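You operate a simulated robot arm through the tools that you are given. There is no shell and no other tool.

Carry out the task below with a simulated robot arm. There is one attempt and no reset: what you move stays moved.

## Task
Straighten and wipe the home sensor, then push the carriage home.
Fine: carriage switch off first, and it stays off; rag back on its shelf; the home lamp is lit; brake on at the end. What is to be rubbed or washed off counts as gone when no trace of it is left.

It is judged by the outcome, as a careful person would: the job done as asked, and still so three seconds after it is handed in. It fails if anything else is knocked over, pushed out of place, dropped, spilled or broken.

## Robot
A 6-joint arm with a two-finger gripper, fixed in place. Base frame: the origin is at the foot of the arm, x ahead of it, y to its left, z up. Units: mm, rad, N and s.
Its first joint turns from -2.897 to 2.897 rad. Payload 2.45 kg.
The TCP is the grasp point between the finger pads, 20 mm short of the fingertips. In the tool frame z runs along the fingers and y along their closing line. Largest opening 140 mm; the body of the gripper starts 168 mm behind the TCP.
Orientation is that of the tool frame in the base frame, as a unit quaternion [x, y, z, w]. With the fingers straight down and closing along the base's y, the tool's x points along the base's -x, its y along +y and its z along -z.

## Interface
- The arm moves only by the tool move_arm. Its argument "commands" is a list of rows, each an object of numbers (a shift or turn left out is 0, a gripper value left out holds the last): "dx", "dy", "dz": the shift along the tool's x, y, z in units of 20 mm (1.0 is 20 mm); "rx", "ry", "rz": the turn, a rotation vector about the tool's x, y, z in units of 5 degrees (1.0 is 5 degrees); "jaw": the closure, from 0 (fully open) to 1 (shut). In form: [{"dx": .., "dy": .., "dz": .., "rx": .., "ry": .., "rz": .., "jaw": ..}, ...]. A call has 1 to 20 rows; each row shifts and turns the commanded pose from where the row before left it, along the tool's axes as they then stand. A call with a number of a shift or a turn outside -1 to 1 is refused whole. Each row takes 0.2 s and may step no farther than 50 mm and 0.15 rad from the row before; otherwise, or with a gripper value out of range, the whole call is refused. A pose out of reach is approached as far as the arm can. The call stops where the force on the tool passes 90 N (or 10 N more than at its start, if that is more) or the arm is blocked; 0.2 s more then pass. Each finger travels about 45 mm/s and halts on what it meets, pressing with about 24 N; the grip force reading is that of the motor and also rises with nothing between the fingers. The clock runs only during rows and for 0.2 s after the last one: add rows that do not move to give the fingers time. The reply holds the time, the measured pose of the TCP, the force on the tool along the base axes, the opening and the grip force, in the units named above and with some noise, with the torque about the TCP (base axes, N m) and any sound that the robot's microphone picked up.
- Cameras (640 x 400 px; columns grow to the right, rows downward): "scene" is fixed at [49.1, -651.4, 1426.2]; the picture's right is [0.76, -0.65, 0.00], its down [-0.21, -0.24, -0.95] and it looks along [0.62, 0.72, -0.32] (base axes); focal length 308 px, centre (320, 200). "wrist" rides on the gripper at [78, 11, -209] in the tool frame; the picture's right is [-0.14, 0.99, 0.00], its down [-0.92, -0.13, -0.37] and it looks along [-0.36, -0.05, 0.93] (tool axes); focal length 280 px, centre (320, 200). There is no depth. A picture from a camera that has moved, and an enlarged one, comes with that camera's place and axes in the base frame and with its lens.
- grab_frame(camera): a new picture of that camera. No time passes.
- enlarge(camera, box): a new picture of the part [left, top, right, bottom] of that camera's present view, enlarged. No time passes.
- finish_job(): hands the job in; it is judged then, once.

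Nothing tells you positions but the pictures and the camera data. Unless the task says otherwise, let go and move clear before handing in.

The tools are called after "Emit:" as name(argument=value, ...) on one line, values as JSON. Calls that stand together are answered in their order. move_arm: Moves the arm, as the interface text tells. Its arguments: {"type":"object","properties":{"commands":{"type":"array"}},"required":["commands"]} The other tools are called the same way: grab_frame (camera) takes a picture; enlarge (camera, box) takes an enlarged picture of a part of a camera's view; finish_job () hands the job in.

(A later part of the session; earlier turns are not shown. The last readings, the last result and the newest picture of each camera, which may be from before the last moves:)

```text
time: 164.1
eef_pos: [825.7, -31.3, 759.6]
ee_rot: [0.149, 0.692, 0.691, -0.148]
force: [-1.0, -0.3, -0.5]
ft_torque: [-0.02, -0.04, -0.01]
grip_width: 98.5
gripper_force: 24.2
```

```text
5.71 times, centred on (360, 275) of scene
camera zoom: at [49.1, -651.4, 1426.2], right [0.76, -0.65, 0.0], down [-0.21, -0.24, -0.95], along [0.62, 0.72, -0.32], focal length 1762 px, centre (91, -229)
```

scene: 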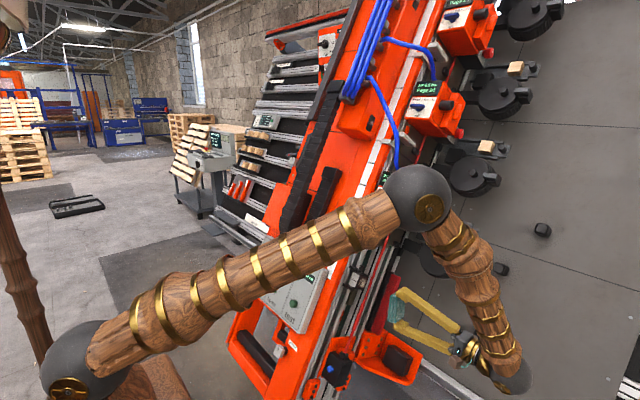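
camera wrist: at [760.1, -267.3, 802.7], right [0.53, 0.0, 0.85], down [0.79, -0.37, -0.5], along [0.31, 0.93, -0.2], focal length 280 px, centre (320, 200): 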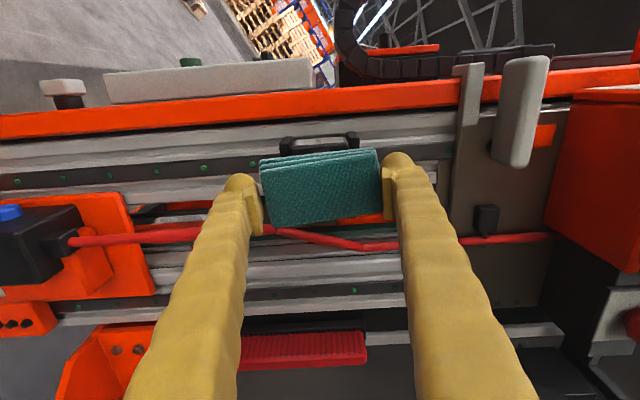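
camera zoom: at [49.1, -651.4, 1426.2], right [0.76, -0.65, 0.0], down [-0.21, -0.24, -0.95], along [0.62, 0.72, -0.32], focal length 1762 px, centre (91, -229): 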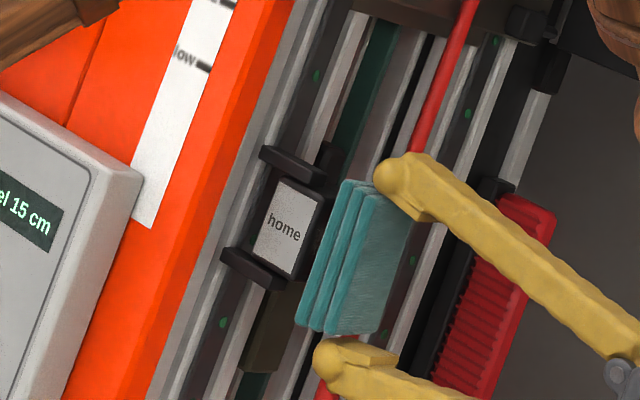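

Emit:
move_arm(commands=[{"dz": 0.1}, {"dz": 0.05}, {"dz": 0.05}, {"dz": 0.05}, {"dz": 0.05}, {"dz": 0.05}])

Emit:
move_arm(commands=[{"dz": 0.05}, {"dz": 0.05}, {"dz": 0.05}])

```text
time: 165.5
eef_pos: [825.9, -25.5, 760.2]
ee_rot: [0.149, 0.692, 0.691, -0.148]
force: [0.2, -0.4, -1.3]
ft_torque: [0.0, -0.02, -0.01]
grip_width: 98.6
gripper_force: 24.1
```

```text
time: 166.3
eef_pos: [826.2, -22.5, 759.7]
ee_rot: [0.149, 0.692, 0.691, -0.149]
force: [2.3, -10.3, 3.8]
ft_torque: [0.21, 0.05, 0.07]
grip_width: 98.3
gripper_force: 24.4
```

Contact at ~10 N. Rubbing along the beam direction with light pressure.

Emit:
move_arm(commands=[{"dz": 0.03}, {"dy": 0.3}, {"dy": 0.3}, {"dy": -0.3}, {"dy": -0.3}, {"dy": -0.3}, {"dy": -0.3}, {"dy": 0.3}, {"dy": 0.3}, {"dy": 0.3}, {"dy": 0.3}, {"dy": -0.3}, {"dy": -0.3}, {"dy": -0.3}, {"dy": -0.3}, {"dy": 0.3}, {"dy": 0.3}])

Emit:
enlarge(camera="scene", box=[320, 240, 400, 310])

```text
time: 169.9
eef_pos: [825.7, -20.1, 760.0]
ee_rot: [0.149, 0.692, 0.691, -0.149]
force: [0.5, -0.3, -0.4]
ft_torque: [-0.01, 0.0, 0.0]
grip_width: 98.5
gripper_force: 24.0
```

```text
5.71 times, centred on (360, 275) of scene
camera zoom: at [49.1, -651.4, 1426.2], right [0.76, -0.65, 0.0], down [-0.21, -0.24, -0.95], along [0.62, 0.72, -0.32], focal length 1762 px, centre (91, -229)
```

zoom: 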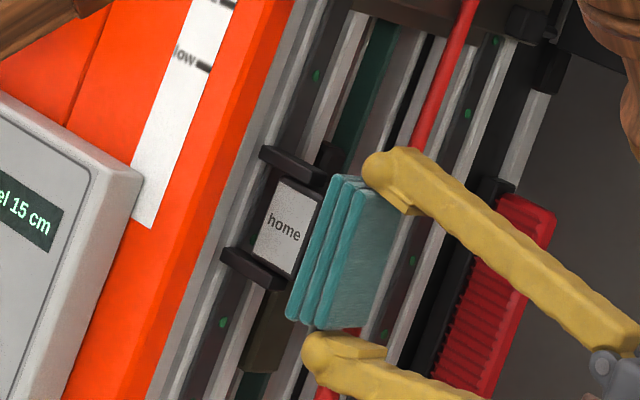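

Emit:
move_arm(commands=[{"dz": -1}, {"dz": -1}, {"dz": -1}])

Emit:
enlarge(camera="scene", box=[335, 255, 375, 300])

Emit:
grab_frame(camera="wrist")

```text
time: 170.7
eef_pos: [824.9, -80.7, 759.6]
ee_rot: [0.149, 0.692, 0.691, -0.148]
force: [0.4, -0.1, -0.2]
ft_torque: [-0.04, -0.02, 0.02]
grip_width: 98.6
gripper_force: 23.8
```

```text
8.89 times, centred on (355, 278) of scene
camera zoom: at [49.1, -651.4, 1426.2], right [0.76, -0.65, 0.0], down [-0.21, -0.24, -0.95], along [0.62, 0.72, -0.32], focal length 2740 px, centre (9, -489)
```

zoom: 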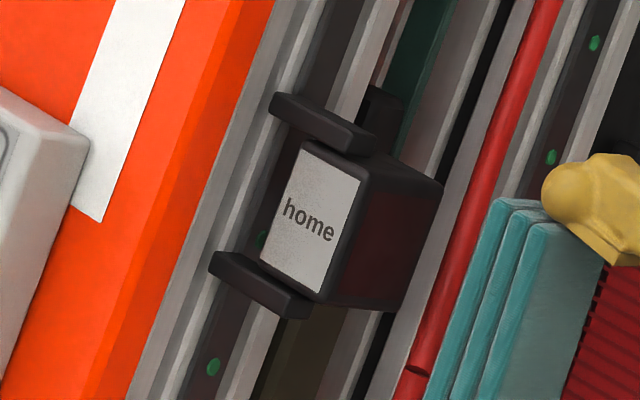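

```text
taken
camera wrist: at [759.0, -288.9, 802.7], right [0.53, 0.0, 0.85], down [0.79, -0.37, -0.49], along [0.31, 0.93, -0.2], focal length 280 px, centre (320, 200)
```

wrist: 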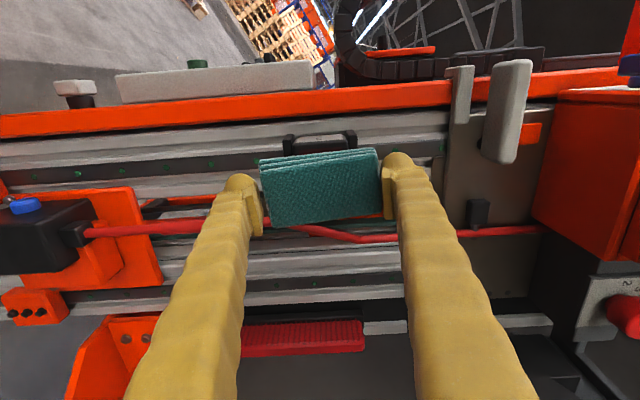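

The lens looks clean from here. Zooming hard to look for any remaining trace.

Emit:
enlarge(camera="scene", box=[351, 268, 366, 288])

Emit:
move_arm(commands=[{"dz": -1}, {"dz": -1}, {"dx": -1}, {"dx": -1}, {"dx": -1}])

Emit:
grab_frame(camera="wrist")

```text
16.00 times, centred on (358, 278) of scene
camera zoom: at [49.1, -651.4, 1426.2], right [0.76, -0.65, 0.0], down [-0.21, -0.24, -0.95], along [0.62, 0.72, -0.32], focal length 4932 px, centre (-296, -1048)
```

zoom: 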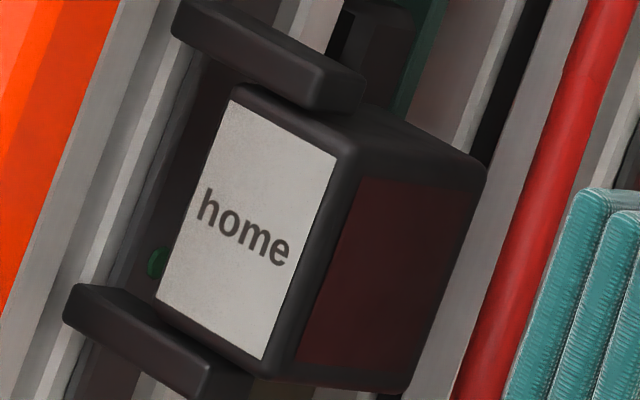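

```text
time: 171.9
eef_pos: [879.9, -122.5, 735.3]
ee_rot: [0.15, 0.692, 0.691, -0.148]
force: [0.1, 0.1, -0.4]
ft_torque: [-0.02, 0.01, 0.05]
grip_width: 98.7
gripper_force: 23.8
```

```text
taken
camera wrist: at [813.4, -329.5, 778.2], right [0.53, 0.0, 0.85], down [0.79, -0.37, -0.5], along [0.31, 0.93, -0.2], focal length 280 px, centre (320, 200)
```

wrist: 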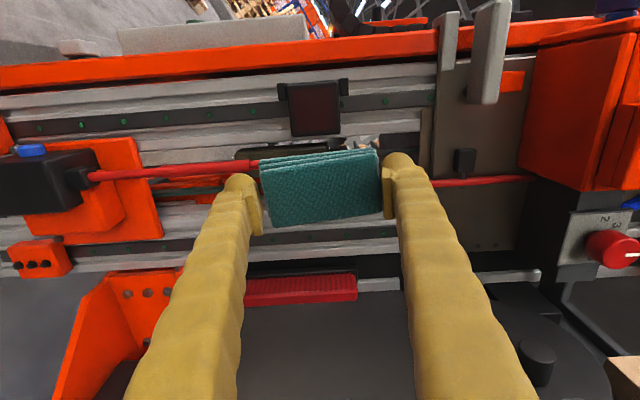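

Emit:
enlarge(camera="wrist", box=[275, 70, 355, 145])

Emit:
enlarge(camera="wrist", box=[230, 130, 420, 240])

Emit:
enlarge(camera="wrist", box=[400, 0, 640, 240])

```text
5.33 times, centred on (315, 108) of wrist
camera zoom: at [813.4, -329.5, 778.2], right [0.53, 0.0, 0.85], down [0.79, -0.37, -0.5], along [0.31, 0.93, -0.2], focal length 1495 px, centre (347, 693)
```

zoom: 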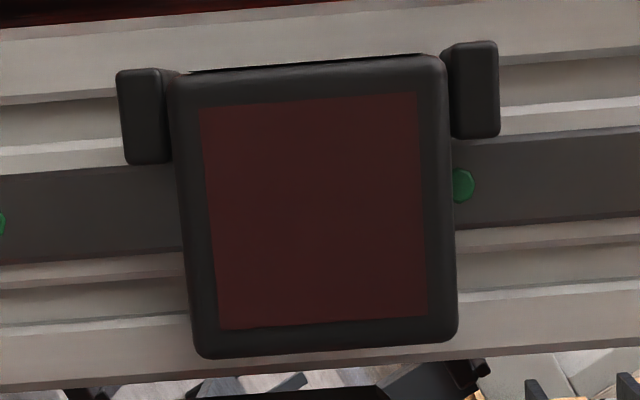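

```text
3.37 times, centred on (325, 185) of wrist
camera zoom: at [813.4, -329.5, 778.2], right [0.53, 0.0, 0.85], down [0.79, -0.37, -0.5], along [0.31, 0.93, -0.2], focal length 944 px, centre (303, 250)
```

zoom: 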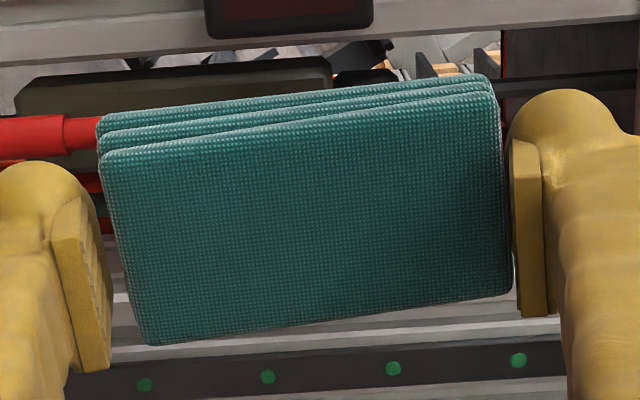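

```text
1.67 times, centred on (520, 120) of wrist
camera zoom: at [813.4, -329.5, 778.2], right [0.53, 0.0, 0.85], down [0.79, -0.37, -0.5], along [0.31, 0.93, -0.2], focal length 467 px, centre (-13, 333)
```

zoom: 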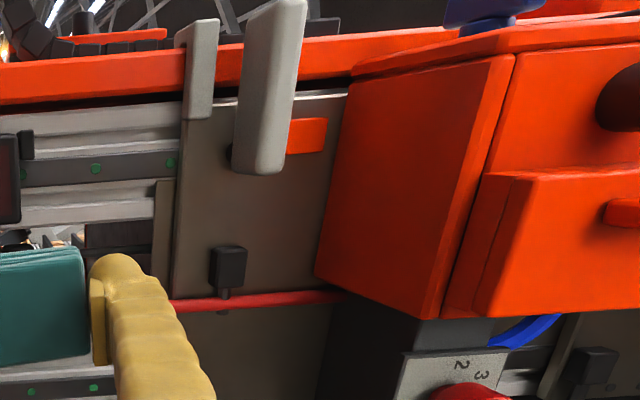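

The lens is spotless and the block still square. Returning the rag to Shelf 1 along the same path.

Emit:
move_arm(commands=[{"dz": -1}, {"dz": -1}, {"dz": -1}, {"dz": -0.4}, {"dx": 1}, {"dx": 1}, {"dx": 1}, {"dx": 1}, {"dx": 0.7}, {"rz": -0.956}, {"rz": -0.956}, {"rz": -0.956}, {"rz": -0.956}, {"rz": -0.956}])

Emit:
move_arm(commands=[{"rx": 1}, {"rx": 1}, {"rx": 1}, {"rx": 1}, {"rx": 1}, {"rx": 1}, {"rx": 1}, {"rx": 1}, {"rx": 1}, {"rx": 1}, {"rx": 1}, {"rx": 1}, {"rx": 1}, {"rx": 1}, {"rx": 1}, {"rx": 1}, {"rx": 1}, {"rx": 1}])

Emit:
move_arm(commands=[{"dx": 1, "dz": -1}, {"dx": 1, "dz": -1}, {"dx": 1, "dz": -1}, {"dx": 1, "dz": -1}, {"dx": 1, "dz": -1}, {"dx": 1, "dz": -1}, {"dx": 1, "dz": -1}, {"dx": 1, "dz": -1}])

Emit:
grab_frame(camera="wrist")

```text
time: 174.9
eef_pos: [794.8, -189.9, 775.4]
ee_rot: [0.002, 0.708, 0.706, -0.003]
force: [0.1, 0.1, -0.2]
ft_torque: [0.01, 0.03, -0.02]
grip_width: 98.7
gripper_force: 23.9
```

```text
time: 178.7
eef_pos: [793.7, -189.2, 774.5]
ee_rot: [0.0, 1.0, -0.002, -0.004]
force: [-0.1, 0.2, -0.5]
ft_torque: [-0.01, -0.02, 0.01]
grip_width: 98.7
gripper_force: 23.6
```

```text
time: 180.5
eef_pos: [635.9, -189.4, 936.9]
ee_rot: [0.0, 1.0, -0.001, -0.003]
force: [0.1, -0.4, -0.6]
ft_torque: [0.02, 0.0, -0.01]
grip_width: 98.5
gripper_force: 24.1
```

```text
taken
camera wrist: at [560.1, -177.1, 1146.1], right [0.14, 0.99, 0.0], down [0.92, -0.13, 0.36], along [0.36, -0.05, -0.93], focal length 280 px, centre (320, 200)
```

wrist: 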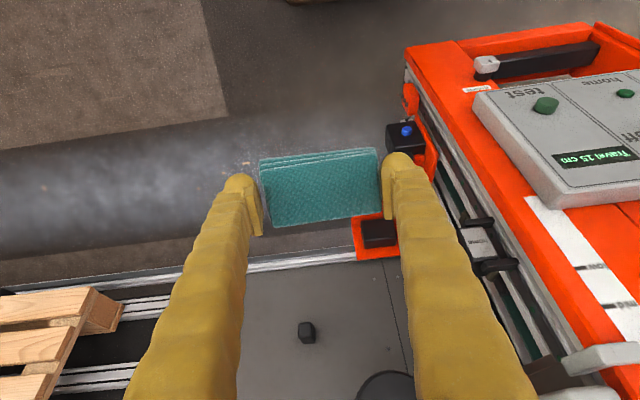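

Emit:
move_arm(commands=[{"dx": 1, "dy": 0.5}, {"dx": 1, "dy": 0.5}, {"dx": 1, "dy": 0.5}, {"dx": 1, "dy": 0.5}, {"dx": 1, "dy": 1}, {"dx": 1, "dy": 1}, {"dx": 1, "dy": 1}, {"dx": 1, "dy": 1}, {"dy": 1}, {"dy": 1}, {"dy": 1}, {"dy": 1}, {"dy": 1}, {"dy": 1}, {"dy": 1}, {"dy": 1}, {"dy": 1}, {"dy": 1}, {"dy": 1}, {"dy": 1}])

Emit:
move_arm(commands=[{"dy": 1}, {"dy": 1}, {"dy": 1}, {"dy": 1}, {"dy": 1}, {"dy": 1}, {"dy": 1}, {"dy": 1}, {"dy": 1}, {"dy": 1}, {"dy": 1}, {"dy": 1}, {"dy": 1}, {"dy": 1}, {"dy": 1}, {"dy": 1}, {"dy": 1}, {"dy": 1}, {"dy": 1}, {"dy": 1}])

Emit:
move_arm(commands=[{"dy": 1}, {"dy": 1}, {"dy": 1}, {"dy": 0.97}])

```text
time: 184.7
eef_pos: [474.9, 172.1, 935.9]
ee_rot: [0.0, 1.0, 0.0, -0.004]
force: [-0.2, -0.4, 0.4]
ft_torque: [0.02, 0.02, 0.01]
grip_width: 98.6
gripper_force: 24.4
```

```text
time: 188.9
eef_pos: [477.5, 574.4, 934.1]
ee_rot: [0.0, 1.0, 0.0, -0.004]
force: [-0.3, 0.9, -1.5]
ft_torque: [0.01, -0.02, 0.0]
grip_width: 98.7
gripper_force: 24.2
```

```text
time: 189.9
eef_pos: [477.3, 651.3, 934.9]
ee_rot: [0.0, 1.0, 0.0, -0.003]
force: [-0.4, -0.2, -0.4]
ft_torque: [0.0, 0.0, 0.0]
grip_width: 98.7
gripper_force: 24.1
```

Emit:
move_arm(commands=[{"dx": -1}, {"dx": -1}, {"dx": -1}, {"dx": -1}, {"dx": -1}, {"dx": -1}, {"dx": -1}, {"dx": -1}, {"dx": -1}, {"dx": -1}, {"dx": -1}, {"dx": -1}, {"dx": -1}, {"dx": -1}, {"dx": -1}, {"dx": -1}, {"dx": -0.45, "dy": -0.05}])

Emit:
move_arm(commands=[{"dz": 1}, {"dz": 1}, {"dz": 1}, {"dz": 1}, {"dz": 1}, {"dz": 1}, {"dz": 1}, {"dz": 1}, {"dz": 1}, {"dz": 1}, {"dz": 1}, {"dz": 1}, {"dz": 1}, {"dz": 1}, {"dz": 1}])

Emit:
grab_frame(camera="wrist")

```text
time: 193.5
eef_pos: [806.8, 649.0, 932.7]
ee_rot: [-0.001, 1.0, -0.002, -0.003]
force: [-0.3, 0.1, -0.6]
ft_torque: [-0.01, 0.02, -0.01]
grip_width: 98.9
gripper_force: 24.7
```

```text
time: 196.7
eef_pos: [801.9, 650.9, 633.2]
ee_rot: [0.001, 1.0, -0.001, -0.003]
force: [0.6, 0.6, 0.4]
ft_torque: [0.02, 0.0, 0.01]
grip_width: 98.7
gripper_force: 24.4
```

```text
taken
camera wrist: at [726.4, 662.3, 842.7], right [0.14, 0.99, 0.0], down [0.92, -0.13, 0.36], along [0.36, -0.05, -0.93], focal length 280 px, centre (320, 200)
```

wrist: 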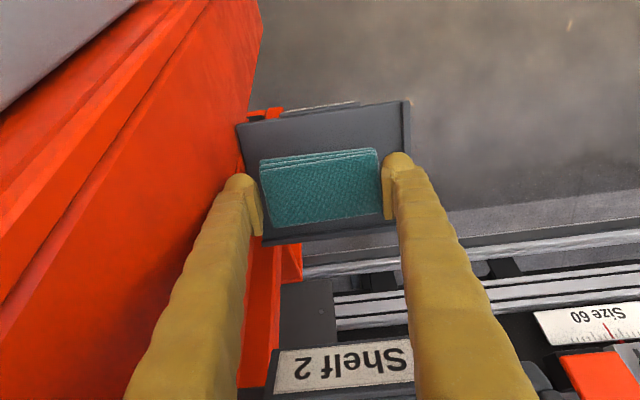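

Emit:
move_arm(commands=[{"dx": -0.2, "dz": 1}, {"dz": 0.9}, {"dz": 0.15}, {"dz": 0.1}])

Emit:
move_arm(commands=[{"dz": 0.05}, {"dz": 0.05}, {"dz": 0.05}])

```text
time: 197.7
eef_pos: [806.9, 648.9, 589.4]
ee_rot: [0.0, 1.0, -0.001, -0.004]
force: [0.1, -0.2, -1.1]
ft_torque: [-0.03, 0.03, -0.01]
grip_width: 98.6
gripper_force: 23.9
```

```text
time: 198.5
eef_pos: [805.3, 649.1, 589.7]
ee_rot: [-0.001, 1.0, 0.0, -0.003]
force: [-6.2, 0.5, 29.1]
ft_torque: [-0.16, -0.27, -0.01]
grip_width: 98.5
gripper_force: 24.0
```

The rag rests on the shelf. Opening just enough and lifting straight up.

Emit:
move_arm(commands=[{"dz": -0.04, "jaw": 0.27}, {}, {}, {"dz": -0.3}, {"dz": -0.5}, {"dz": -1}, {"dz": -1}, {"dz": -1}])

Emit:
enlarge(camera="wrist", box=[220, 80, 430, 250])

```text
time: 200.3
eef_pos: [807.7, 648.1, 664.3]
ee_rot: [0.001, 1.0, -0.001, -0.003]
force: [0.3, 0.5, 0.5]
ft_torque: [-0.03, -0.02, -0.02]
grip_width: 102.2
gripper_force: 0.0
```

```text
2.35 times, centred on (325, 165) of wrist
camera zoom: at [732.3, 660.6, 874.0], right [0.14, 0.99, 0.0], down [0.92, -0.13, 0.36], along [0.36, -0.05, -0.93], focal length 660 px, centre (308, 282)
```

zoom: 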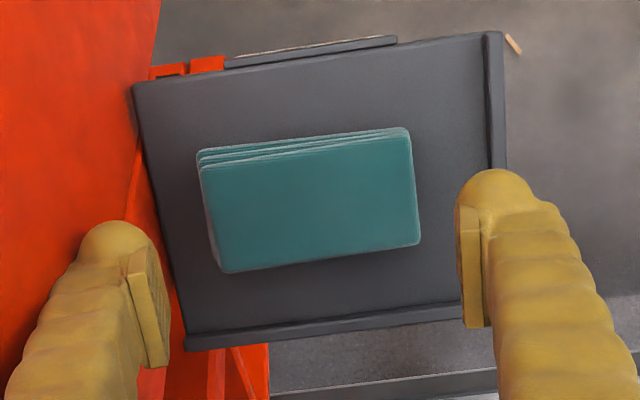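

The rag is back on Shelf 1. Next, the brake lever: going up and out, then to a spot above its left end with closed fingers.

Emit:
move_arm(commands=[{"dz": -1}, {"dz": -1}, {"dz": -1}, {"dz": -1}, {"dz": -1}, {"dz": -1}, {"dz": -1}, {"dz": -1}, {"dz": -1}, {"dz": -1}, {"dz": -1}, {"dz": -1}, {"dz": -1}, {"dz": -1}])

Emit:
move_arm(commands=[{"dx": 1}, {"dx": 1}, {"dx": 1}, {"dx": 1}, {"dx": 1}, {"dx": 1}, {"dx": 1}, {"dx": 1}, {"dx": 1}, {"dx": 1}, {"dx": 1, "jaw": 1}, {"dx": 1}, {"dy": -1}, {"dy": -1}, {"dy": -1}, {"dy": -1}, {"dy": -1}, {"dy": -1}, {"dy": -0.75}])

Emit:
move_arm(commands=[{"ry": -1}, {"ry": -1}, {"ry": -1}, {"ry": -1}, {"ry": -1}])

Emit:
grab_frame(camera="wrist")

```text
time: 203.3
eef_pos: [808.3, 648.9, 943.4]
ee_rot: [0.0, 1.0, -0.001, -0.003]
force: [0.7, -0.9, 0.9]
ft_torque: [-0.01, 0.03, 0.04]
grip_width: 102.2
gripper_force: 0.0
```

```text
time: 207.3
eef_pos: [568.6, 514.6, 947.6]
ee_rot: [0.0, 1.0, -0.001, -0.004]
force: [-0.7, -0.2, -0.3]
ft_torque: [0.02, 0.02, 0.03]
grip_width: 0.0
gripper_force: 24.6
```

```text
time: 208.5
eef_pos: [569.0, 515.3, 945.7]
ee_rot: [0.001, 0.977, -0.001, 0.215]
force: [0.7, 0.4, 0.2]
ft_torque: [0.02, -0.01, 0.0]
grip_width: 0.0
gripper_force: 24.3
```

```text
taken
camera wrist: at [411.8, 527.0, 1103.7], right [0.13, 0.99, 0.06], down [0.68, -0.13, 0.72], along [0.72, -0.05, -0.69], focal length 280 px, centre (320, 200)
```

wrist: 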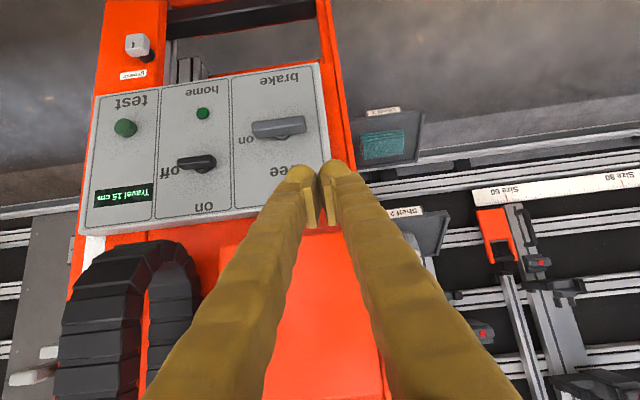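

Emit:
enlarge(camera="wrist", box=[220, 80, 360, 190])

```text
3.64 times, centred on (290, 135) of wrist
camera zoom: at [411.8, 527.0, 1103.7], right [0.13, 0.99, 0.06], down [0.68, -0.13, 0.72], along [0.72, -0.05, -0.69], focal length 1020 px, centre (429, 436)
```

zoom: 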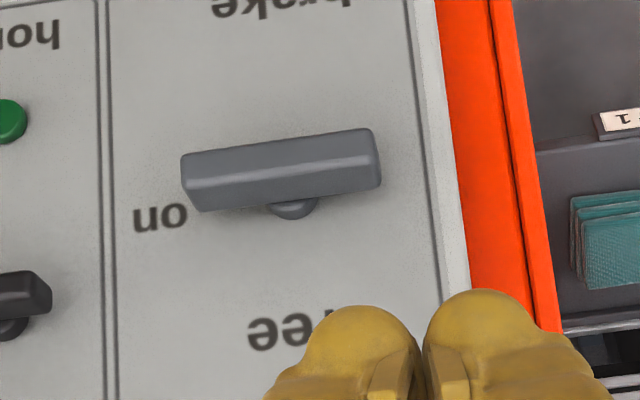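

Emit:
move_arm(commands=[{"dz": 1}, {"dz": 1}, {"dz": 1}, {"dz": 1}, {"dz": 1}, {"dz": 1}, {"dz": 1}, {"dz": 0.5}])

Emit:
grab_frame(camera="wrist")

Emit:
enlarge(camera="scene", box=[230, 220, 310, 300])

```text
time: 210.3
eef_pos: [631.3, 514.9, 808.1]
ee_rot: [0.001, 0.977, -0.001, 0.213]
force: [-0.4, 0.7, -0.7]
ft_torque: [0.01, 0.01, 0.0]
grip_width: 0.0
gripper_force: 24.2
```

```text
taken
camera wrist: at [474.8, 526.6, 966.1], right [0.13, 0.99, 0.06], down [0.68, -0.13, 0.72], along [0.72, -0.05, -0.69], focal length 280 px, centre (320, 200)
```

wrist: 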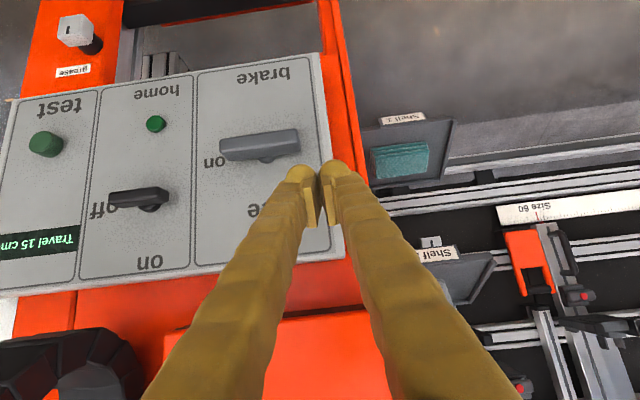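

```text
5.00 times, centred on (270, 260) of scene
camera zoom: at [49.1, -651.4, 1426.2], right [0.76, -0.65, 0.0], down [-0.21, -0.24, -0.95], along [0.62, 0.72, -0.32], focal length 1541 px, centre (570, -100)
```

zoom: 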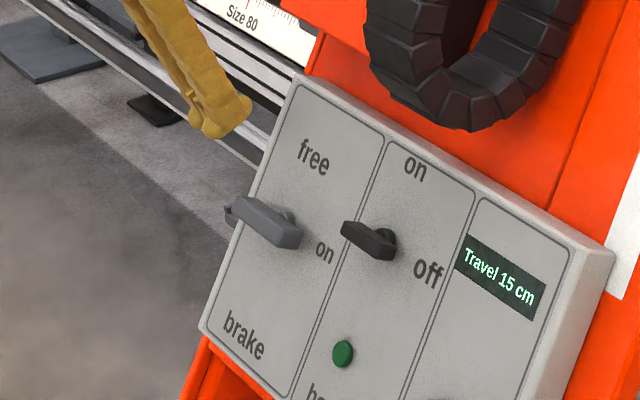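

Emit:
move_arm(commands=[{"dz": 0.8, "dx": -0.375}, {"dz": 0.8, "dx": -0.375}, {"dz": 0.131, "dx": 0.151}, {"dz": 0.131, "dx": 0.151}, {"dz": 0.131, "dx": 0.151}])

Emit:
grab_frame(camera="wrist")

Emit:
enlarge(camera="scene", box=[230, 220, 310, 300])

```text
time: 211.5
eef_pos: [653.9, 514.2, 776.0]
ee_rot: [0.0, 0.977, -0.001, 0.213]
force: [-0.1, -0.1, 0.4]
ft_torque: [-0.02, -0.02, 0.01]
grip_width: 0.0
gripper_force: 24.2
```

```text
taken
camera wrist: at [496.7, 526.2, 933.3], right [0.13, 0.99, 0.06], down [0.68, -0.13, 0.72], along [0.72, -0.05, -0.69], focal length 280 px, centre (320, 200)
```

wrist: 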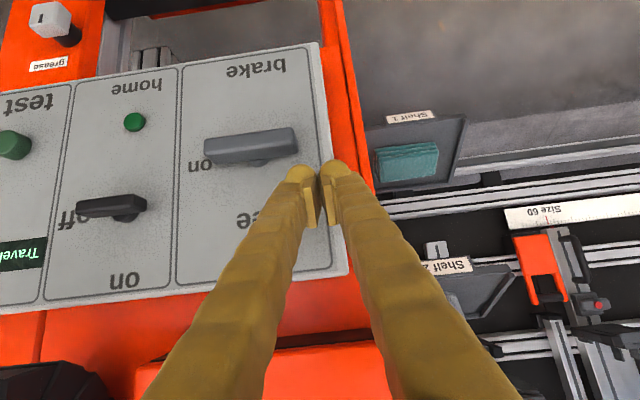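

```text
5.00 times, centred on (270, 260) of scene
camera zoom: at [49.1, -651.4, 1426.2], right [0.76, -0.65, 0.0], down [-0.21, -0.24, -0.95], along [0.62, 0.72, -0.32], focal length 1541 px, centre (570, -100)
```

zoom: 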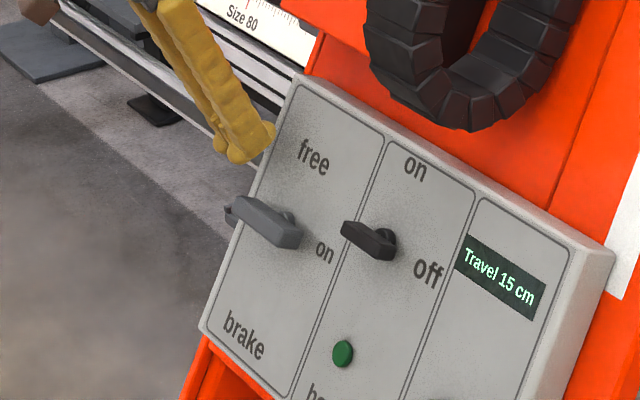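

Emit:
move_arm(commands=[{"dy": -0.4}, {"dz": 0.131, "dx": 0.151}, {"dz": 0.131, "dx": 0.151}, {"dz": 0.1, "dx": 0.115}, {"dz": 0.1, "dx": 0.115}, {"dz": 0.1, "dx": 0.115}, {"dz": 0.07, "dx": 0.08}, {"dz": 0.07, "dx": 0.08}, {"dz": 0.07, "dx": 0.08}])

Emit:
enlarge(camera="wrist", box=[180, 80, 360, 210])

Emit:
enlarge(camera="scene", box=[230, 220, 310, 300])

```text
time: 213.5
eef_pos: [643.1, 506.3, 753.9]
ee_rot: [0.001, 0.977, -0.001, 0.214]
force: [0.2, 0.0, 0.1]
ft_torque: [0.02, -0.03, -0.01]
grip_width: 0.1
gripper_force: 23.8
```

```text
3.08 times, centred on (270, 145) of wrist
camera zoom: at [486.4, 518.2, 911.8], right [0.13, 0.99, 0.06], down [0.68, -0.13, 0.72], along [0.72, -0.05, -0.69], focal length 863 px, centre (474, 369)
```

zoom: 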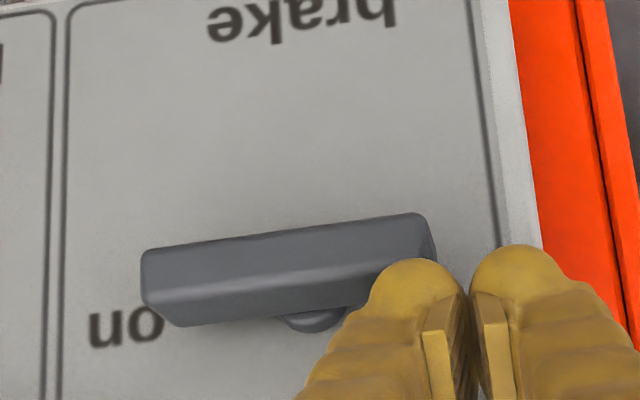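

```text
5.00 times, centred on (270, 260) of scene
camera zoom: at [49.1, -651.4, 1426.2], right [0.76, -0.65, 0.0], down [-0.21, -0.24, -0.95], along [0.62, 0.72, -0.32], focal length 1541 px, centre (570, -100)
```

zoom: 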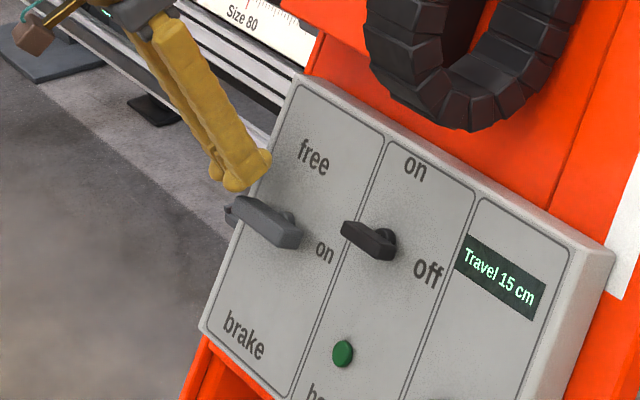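

Emit:
move_arm(commands=[{"dz": 0.3, "dx": -0.26}, {"dz": 0.07, "dx": 0.08}, {"dz": 0.07, "dx": 0.08}, {"dz": 0.07, "dx": 0.08}, {"dz": 0.07, "dx": 0.08}, {"dz": 0.07, "dx": 0.08}, {"dz": 0.07, "dx": 0.08}])

Emit:
enlarge(camera="wrist", box=[180, 80, 360, 210])

Emit:
enlarge(camera="scene", box=[230, 220, 310, 300])

```text
time: 215.2
eef_pos: [648.7, 508.0, 745.3]
ee_rot: [0.001, 0.976, 0.001, 0.217]
force: [9.5, -1.4, 14.8]
ft_torque: [-0.25, -0.04, 0.04]
grip_width: 0.1
gripper_force: 24.1
stopped in row 7: the force on the tool passed its limit at 97 N (the readings are from after the stop); the commanded pose is now the measured one
```

```text
3.08 times, centred on (270, 145) of wrist
camera zoom: at [491.4, 519.1, 902.0], right [0.13, 0.99, 0.06], down [0.68, -0.13, 0.72], along [0.72, -0.05, -0.69], focal length 863 px, centre (474, 369)
```

zoom: 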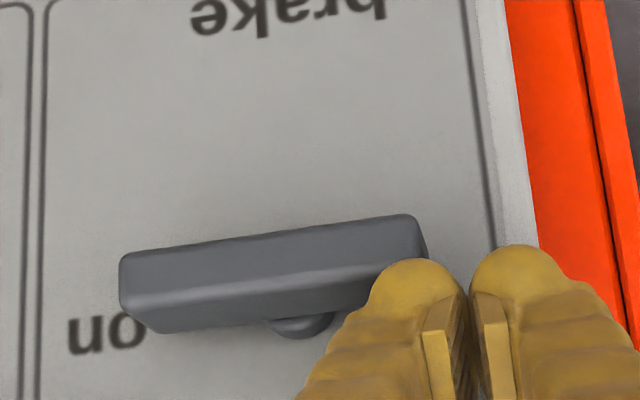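

```text
5.00 times, centred on (270, 260) of scene
camera zoom: at [49.1, -651.4, 1426.2], right [0.76, -0.65, 0.0], down [-0.21, -0.24, -0.95], along [0.62, 0.72, -0.32], focal length 1541 px, centre (570, -100)
```

zoom: 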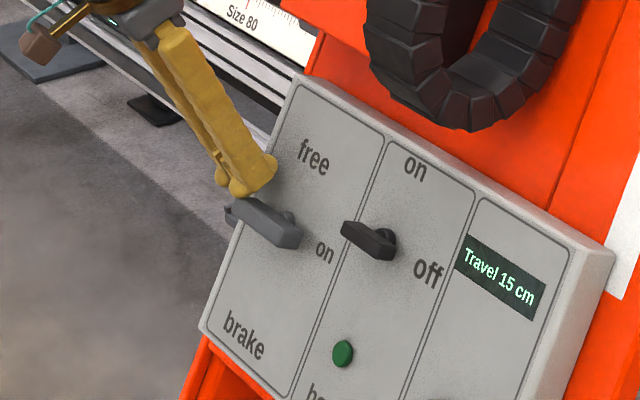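

The lever refuses left-end-down, so (like the switch) it must turn the other way: right end down. Moving above its right end.

Emit:
move_arm(commands=[{"dz": -0.3, "dx": -0.3}, {"dz": -1, "dx": -0.5}, {"dz": -1}, {"dy": -1}, {"dy": -1}, {"dy": -1}, {"dy": -1}, {"dy": -1}, {"dy": -0.35}])

Emit:
grab_frame(camera="wrist")

```text
time: 217.2
eef_pos: [644.8, 400.0, 793.7]
ee_rot: [0.001, 0.976, 0.001, 0.216]
force: [0.1, 0.2, -0.2]
ft_torque: [-0.01, 0.0, 0.0]
grip_width: 0.0
gripper_force: 24.0
```

```text
taken
camera wrist: at [486.2, 411.8, 949.9], right [0.13, 0.99, 0.06], down [0.68, -0.13, 0.72], along [0.72, -0.05, -0.69], focal length 280 px, centre (320, 200)
```

wrist: 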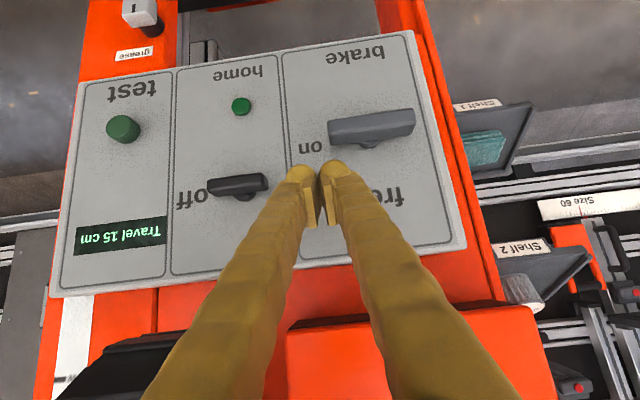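

Emit:
move_arm(commands=[{"dx": -0.377, "dz": 0.434}, {"dx": -0.377, "dz": 0.434}, {"dz": 0.4, "dx": 0.45}, {"dz": 0.4, "dx": 0.45}, {"dz": 0.1, "dx": 0.115}, {"dz": 0.1, "dx": 0.115}, {"dz": 0.07, "dx": 0.08}, {"dz": 0.07, "dx": 0.08}, {"dz": 0.07, "dx": 0.08}, {"dz": 0.07, "dx": 0.08}])

Emit:
enlarge(camera="wrist", box=[240, 70, 420, 200])

```text
time: 219.3
eef_pos: [648.3, 398.5, 747.1]
ee_rot: [0.001, 0.976, 0.001, 0.216]
force: [-0.4, -0.6, -0.9]
ft_torque: [-0.04, -0.01, 0.0]
grip_width: 0.0
gripper_force: 24.2
```

```text
3.08 times, centred on (330, 135) of wrist
camera zoom: at [491.2, 411.2, 904.7], right [0.13, 0.99, 0.06], down [0.68, -0.13, 0.72], along [0.72, -0.05, -0.69], focal length 863 px, centre (289, 400)
```

zoom: 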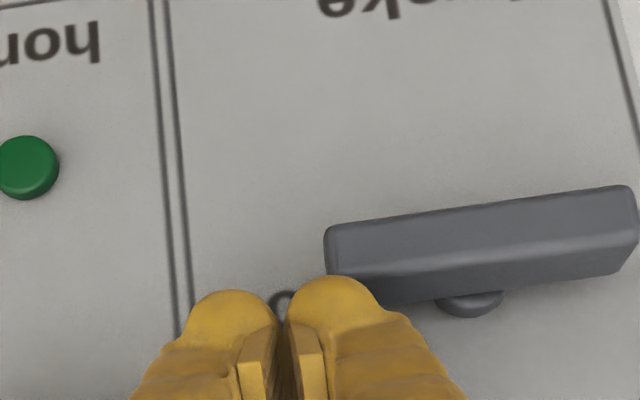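

Emit:
move_arm(commands=[{"dz": 0.07, "dx": 0.08}, {"dz": 0.07, "dx": 0.08}, {"dz": 0.07, "dx": 0.08}, {"dz": 0.07, "dx": 0.08}, {"dz": 0.07, "dx": 0.08}, {"dz": 0.07, "dx": 0.08}, {"dz": 0.07, "dx": 0.08}])

Emit:
enlarge(camera="wrist", box=[240, 70, 420, 200])

```text
time: 220.9
eef_pos: [642.8, 400.6, 733.8]
ee_rot: [0.001, 0.976, 0.0, 0.216]
force: [0.5, 0.4, 0.4]
ft_torque: [-0.02, 0.04, -0.02]
grip_width: 0.1
gripper_force: 24.2
```

```text
3.08 times, centred on (330, 135) of wrist
camera zoom: at [485.3, 412.3, 890.8], right [0.13, 0.99, 0.06], down [0.68, -0.13, 0.72], along [0.72, -0.05, -0.69], focal length 863 px, centre (289, 400)
```

zoom: 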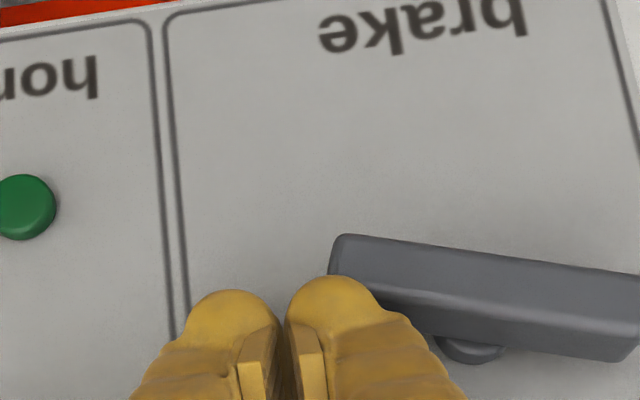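

It turns easily this way. Continuing.

Emit:
move_arm(commands=[{"dz": 0.1, "dx": 0.115}, {"dz": 0.1, "dx": 0.115}, {"dz": 0.1, "dx": 0.115}, {"dz": 0.1, "dx": 0.115}, {"dz": 0.1, "dx": 0.115, "dy": 0.1}, {"dz": 0.1, "dx": 0.115, "dy": 0.15}])

Emit:
enlarge(camera="wrist", box=[240, 70, 420, 200])

```text
time: 222.3
eef_pos: [635.2, 404.1, 717.5]
ee_rot: [0.001, 0.976, 0.0, 0.216]
force: [0.0, -0.4, -0.6]
ft_torque: [0.01, -0.02, -0.03]
grip_width: 0.3
gripper_force: 23.8
```

```text
3.08 times, centred on (330, 135) of wrist
camera zoom: at [477.4, 416.9, 873.6], right [0.13, 0.99, 0.06], down [0.68, -0.13, 0.72], along [0.72, -0.05, -0.69], focal length 863 px, centre (289, 400)
```

zoom: 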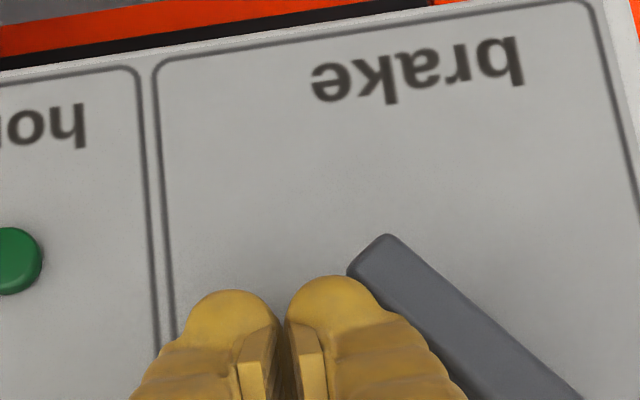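

Emit:
move_arm(commands=[{"dy": 0.15, "dz": 0.05, "dx": 0.06}, {"dy": 0.15, "dz": 0.05, "dx": 0.06}, {"dy": 0.15}, {"dy": 0.15}, {"dy": 0.15}, {"dy": 0.15}])

Emit:
enlarge(camera="wrist", box=[240, 70, 420, 200])

Emit:
grab_frame(camera="scene")

```text
time: 223.8
eef_pos: [633.5, 422.3, 713.3]
ee_rot: [0.001, 0.976, -0.001, 0.216]
force: [1.6, -16.1, 8.0]
ft_torque: [0.94, -0.3, -0.01]
grip_width: 0.0
gripper_force: 23.1
```

```text
3.08 times, centred on (330, 135) of wrist
camera zoom: at [476.0, 434.4, 871.0], right [0.13, 0.99, 0.06], down [0.68, -0.13, 0.72], along [0.72, -0.05, -0.69], focal length 863 px, centre (289, 400)
```

zoom: 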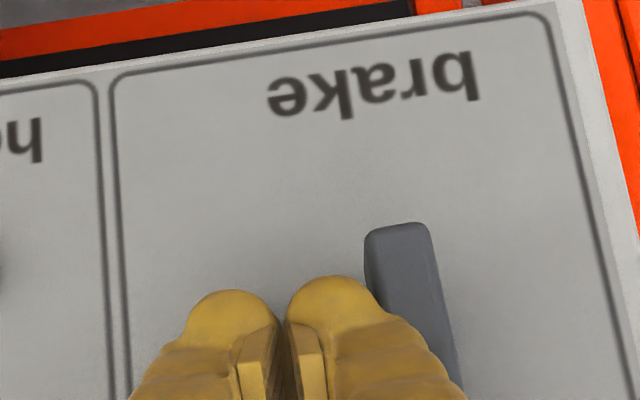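

```text
taken
```

scene: 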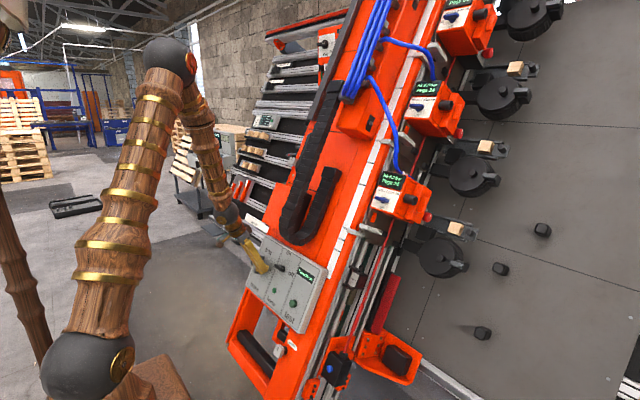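

The brake lever is vertical = free. Backing the fingers away and checking the carriage hasn't moved.

Emit:
move_arm(commands=[{"dy": -0.5}, {"dz": -1}, {"dz": -1}, {"dz": -1}, {"dz": -1}, {"dz": -1}])

Emit:
enlarge(camera="scene", box=[240, 210, 420, 330])

Emit:
enlarge(camera="wrist", box=[100, 20, 460, 240])

```text
time: 225.2
eef_pos: [592.1, 411.5, 804.9]
ee_rot: [0.001, 0.976, 0.001, 0.216]
force: [0.0, 0.4, 0.8]
ft_torque: [-0.03, -0.05, 0.02]
grip_width: 0.0
gripper_force: 23.6
```

```text
3.33 times, centred on (330, 270) of scene
camera zoom: at [49.1, -651.4, 1426.2], right [0.76, -0.65, 0.0], down [-0.21, -0.24, -0.95], along [0.62, 0.72, -0.32], focal length 1028 px, centre (287, -33)
```

zoom: 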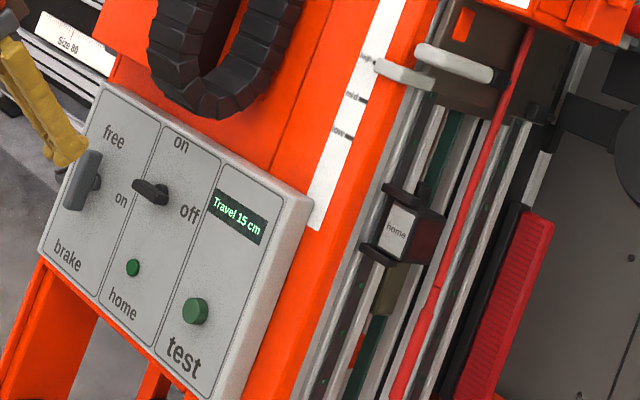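

```text
1.78 times, centred on (280, 130) of wrist
camera zoom: at [434.7, 423.2, 961.7], right [0.13, 0.99, 0.06], down [0.68, -0.13, 0.72], along [0.72, -0.05, -0.69], focal length 498 px, centre (391, 324)
```

zoom: 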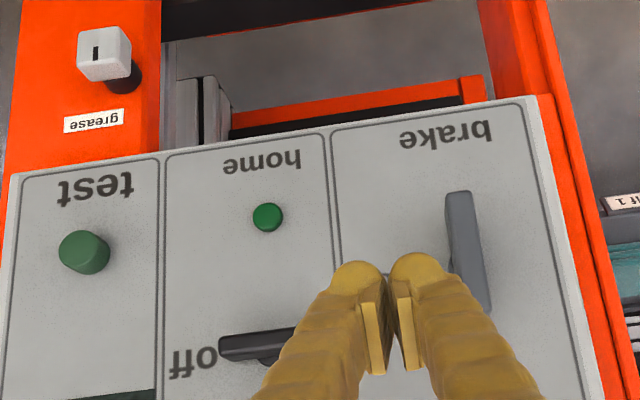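

Brake free, switch off, carriage still at 15 cm. Now I'll go and look closely at the carriage handle.

Emit:
move_arm(commands=[{"dz": -1}, {"dz": -1}, {"dz": -1}, {"dz": -1}, {"dz": -1}, {"dz": -1, "ry": 1}, {"dx": 1, "ry": 1}, {"dx": 1, "ry": 1}, {"dx": 1, "ry": 1}, {"dx": 0.5, "ry": 1}, {"dy": -1}, {"dy": -1}, {"dy": -1}, {"dy": -1}, {"dy": -1}, {"dy": -1}, {"dy": -1}, {"dy": -1}])

Emit:
move_arm(commands=[{"dy": -1}, {"dy": -1}, {"dy": -1}, {"dy": -1}, {"dy": -1}, {"dy": -1}, {"dy": -1}, {"dy": -1}, {"dy": -1}, {"dy": -1}, {"dx": -1}, {"dx": -1}, {"dx": -1}, {"dx": -1}, {"ry": -1}, {"ry": -1}, {"ry": -1}, {"ry": -1}])

Emit:
grab_frame(camera="wrist")

Emit:
grab_frame(camera="scene")

```text
time: 228.9
eef_pos: [474.4, 254.0, 898.3]
ee_rot: [0.001, 1.0, 0.001, -0.001]
force: [0.1, -0.1, -0.2]
ft_torque: [0.01, -0.04, -0.01]
grip_width: 0.0
gripper_force: 24.0
```

```text
time: 232.8
eef_pos: [552.6, 54.3, 897.7]
ee_rot: [0.001, 0.985, 0.001, 0.174]
force: [-0.1, -0.5, -0.7]
ft_torque: [-0.01, -0.05, 0.01]
grip_width: 0.0
gripper_force: 23.8
```

```text
taken
camera wrist: at [409.1, 64.9, 1067.3], right [0.13, 0.99, 0.05], down [0.74, -0.13, 0.66], along [0.66, -0.05, -0.75], focal length 280 px, centre (320, 200)
```

wrist: 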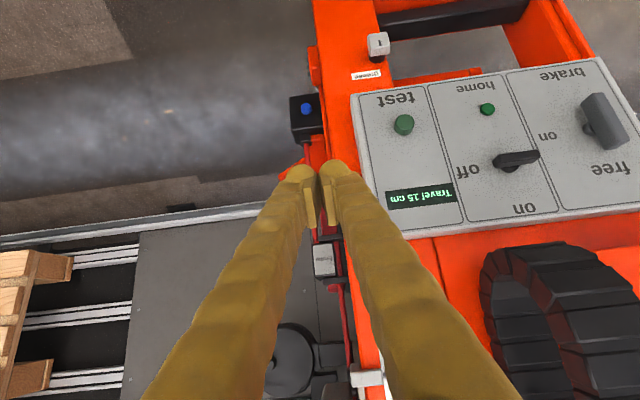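

```text
taken
```

scene: 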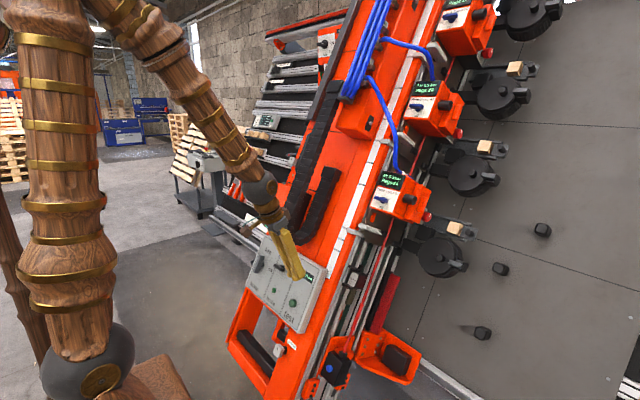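

Emit:
move_arm(commands=[{"dz": -1, "dx": -1}, {"dz": -1, "dx": -1}, {"dz": -1, "dx": -1}, {"dz": -1, "dx": -1}, {"dz": -1, "dx": -1}, {"dz": -1, "dx": -1}, {"dz": -1, "dx": -1}, {"dz": -1, "dx": -1}, {"dz": -1, "dx": -1}, {"dz": -1, "dx": -1, "jaw": 0}, {}, {}, {}, {}, {}, {}])

Emit:
grab_frame(camera="wrist")

Emit:
enlarge(camera="scene", box=[345, 180, 445, 260])

```text
time: 236.2
eef_pos: [672.2, 51.0, 1154.2]
ee_rot: [0.001, 0.985, 0.001, 0.173]
force: [-0.3, -0.1, 0.0]
ft_torque: [0.0, -0.01, 0.0]
grip_width: 140.0
gripper_force: 0.0
```

```text
taken
camera wrist: at [529.4, 61.9, 1323.4], right [0.13, 0.99, 0.05], down [0.74, -0.13, 0.66], along [0.66, -0.05, -0.75], focal length 280 px, centre (320, 200)
```

wrist: 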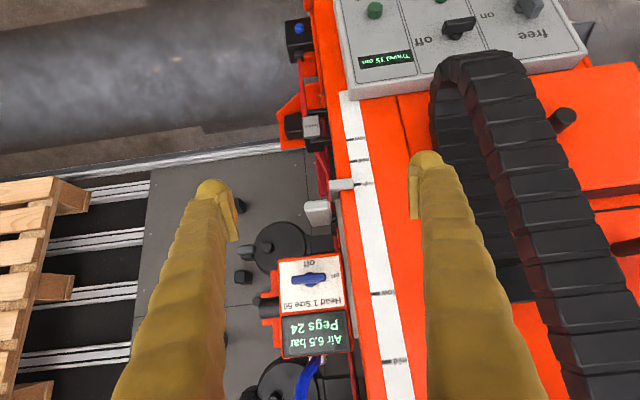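

```text
5.00 times, centred on (395, 220) of scene
camera zoom: at [49.1, -651.4, 1426.2], right [0.76, -0.65, 0.0], down [-0.21, -0.24, -0.95], along [0.62, 0.72, -0.32], focal length 1541 px, centre (-55, 100)
```

zoom: 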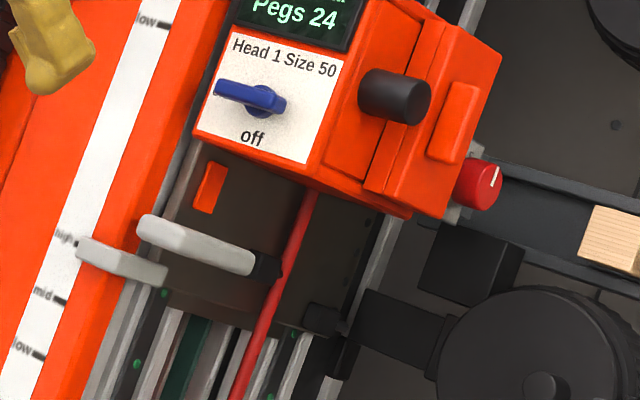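

Emit:
enlarge(camera="wrist", box=[270, 150, 390, 280])

Emit:
enlarge(camera="scene", box=[360, 210, 410, 250])

```text
3.08 times, centred on (330, 215) of wrist
camera zoom: at [529.4, 61.9, 1323.4], right [0.13, 0.99, 0.05], down [0.74, -0.13, 0.66], along [0.66, -0.05, -0.75], focal length 863 px, centre (289, 154)
```

zoom: 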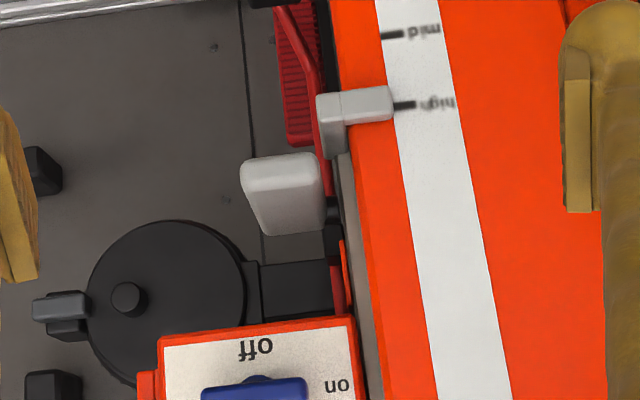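

```text
10.00 times, centred on (385, 230) of scene
camera zoom: at [49.1, -651.4, 1426.2], right [0.76, -0.65, 0.0], down [-0.21, -0.24, -0.95], along [0.62, 0.72, -0.32], focal length 3083 px, centre (-330, -100)
```

zoom: 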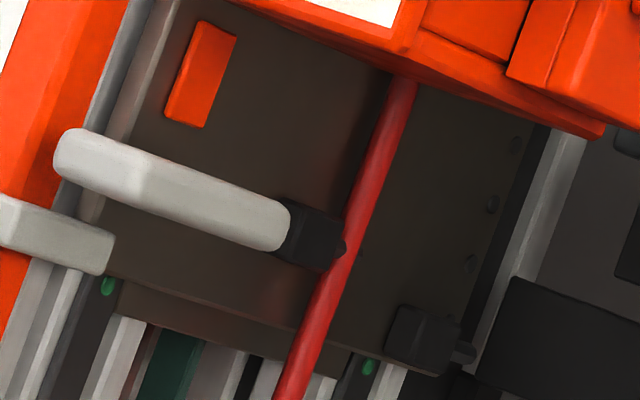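

The handle is a grey block around u-level 1246 (≈[832,34,993]), about 60 mm below head 1. I'll bring closed fingers above it from the front, to push it down along the beam.

Emit:
move_arm(commands=[{"jaw": 1}, {}, {}, {"dz": 0.865, "dx": -0.9, "dy": -0.16}, {"dz": 0.865, "dx": -0.9, "dy": -0.16}, {"dz": 0.865, "dx": -0.9, "dy": -0.16}, {"dz": 0.865, "dx": -0.9, "dy": -0.16}, {"dz": 0.865, "dx": -0.9, "dy": -0.16}, {"dz": 0.865, "dx": -0.9, "dy": -0.16}])

Emit:
grab_frame(camera="wrist")

Emit:
enlarge(camera="scene", box=[340, 170, 440, 260])

```text
time: 238.2
eef_pos: [808.3, 32.4, 1092.9]
ee_rot: [0.0, 0.985, 0.001, 0.173]
force: [-0.4, 0.3, -0.4]
ft_torque: [-0.01, 0.04, 0.0]
grip_width: 0.0
gripper_force: 24.3
```

```text
taken
camera wrist: at [665.6, 44.3, 1263.2], right [0.13, 0.99, 0.05], down [0.74, -0.13, 0.66], along [0.66, -0.05, -0.75], focal length 280 px, centre (320, 200)
```

wrist: 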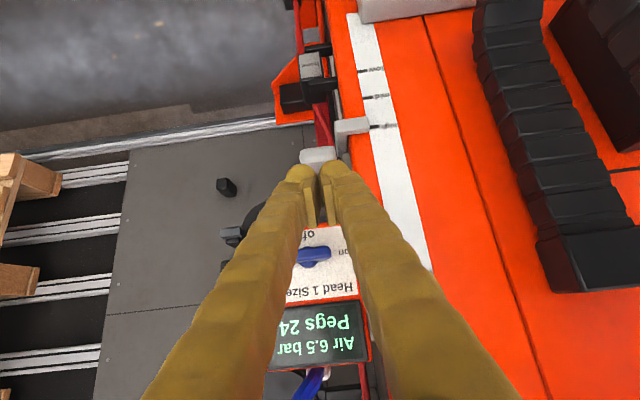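

```text
4.44 times, centred on (390, 215) of scene
camera zoom: at [49.1, -651.4, 1426.2], right [0.76, -0.65, 0.0], down [-0.21, -0.24, -0.95], along [0.62, 0.72, -0.32], focal length 1370 px, centre (9, 133)
```

zoom: 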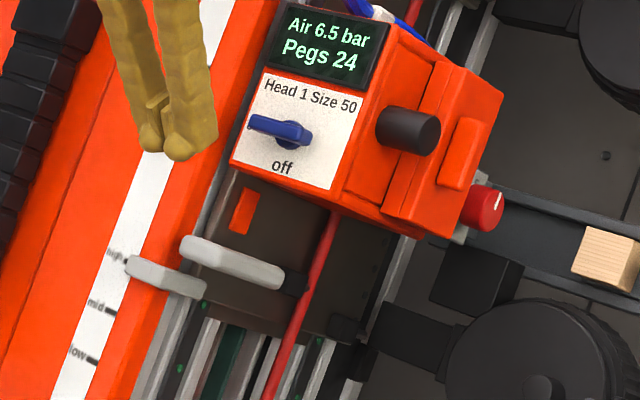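

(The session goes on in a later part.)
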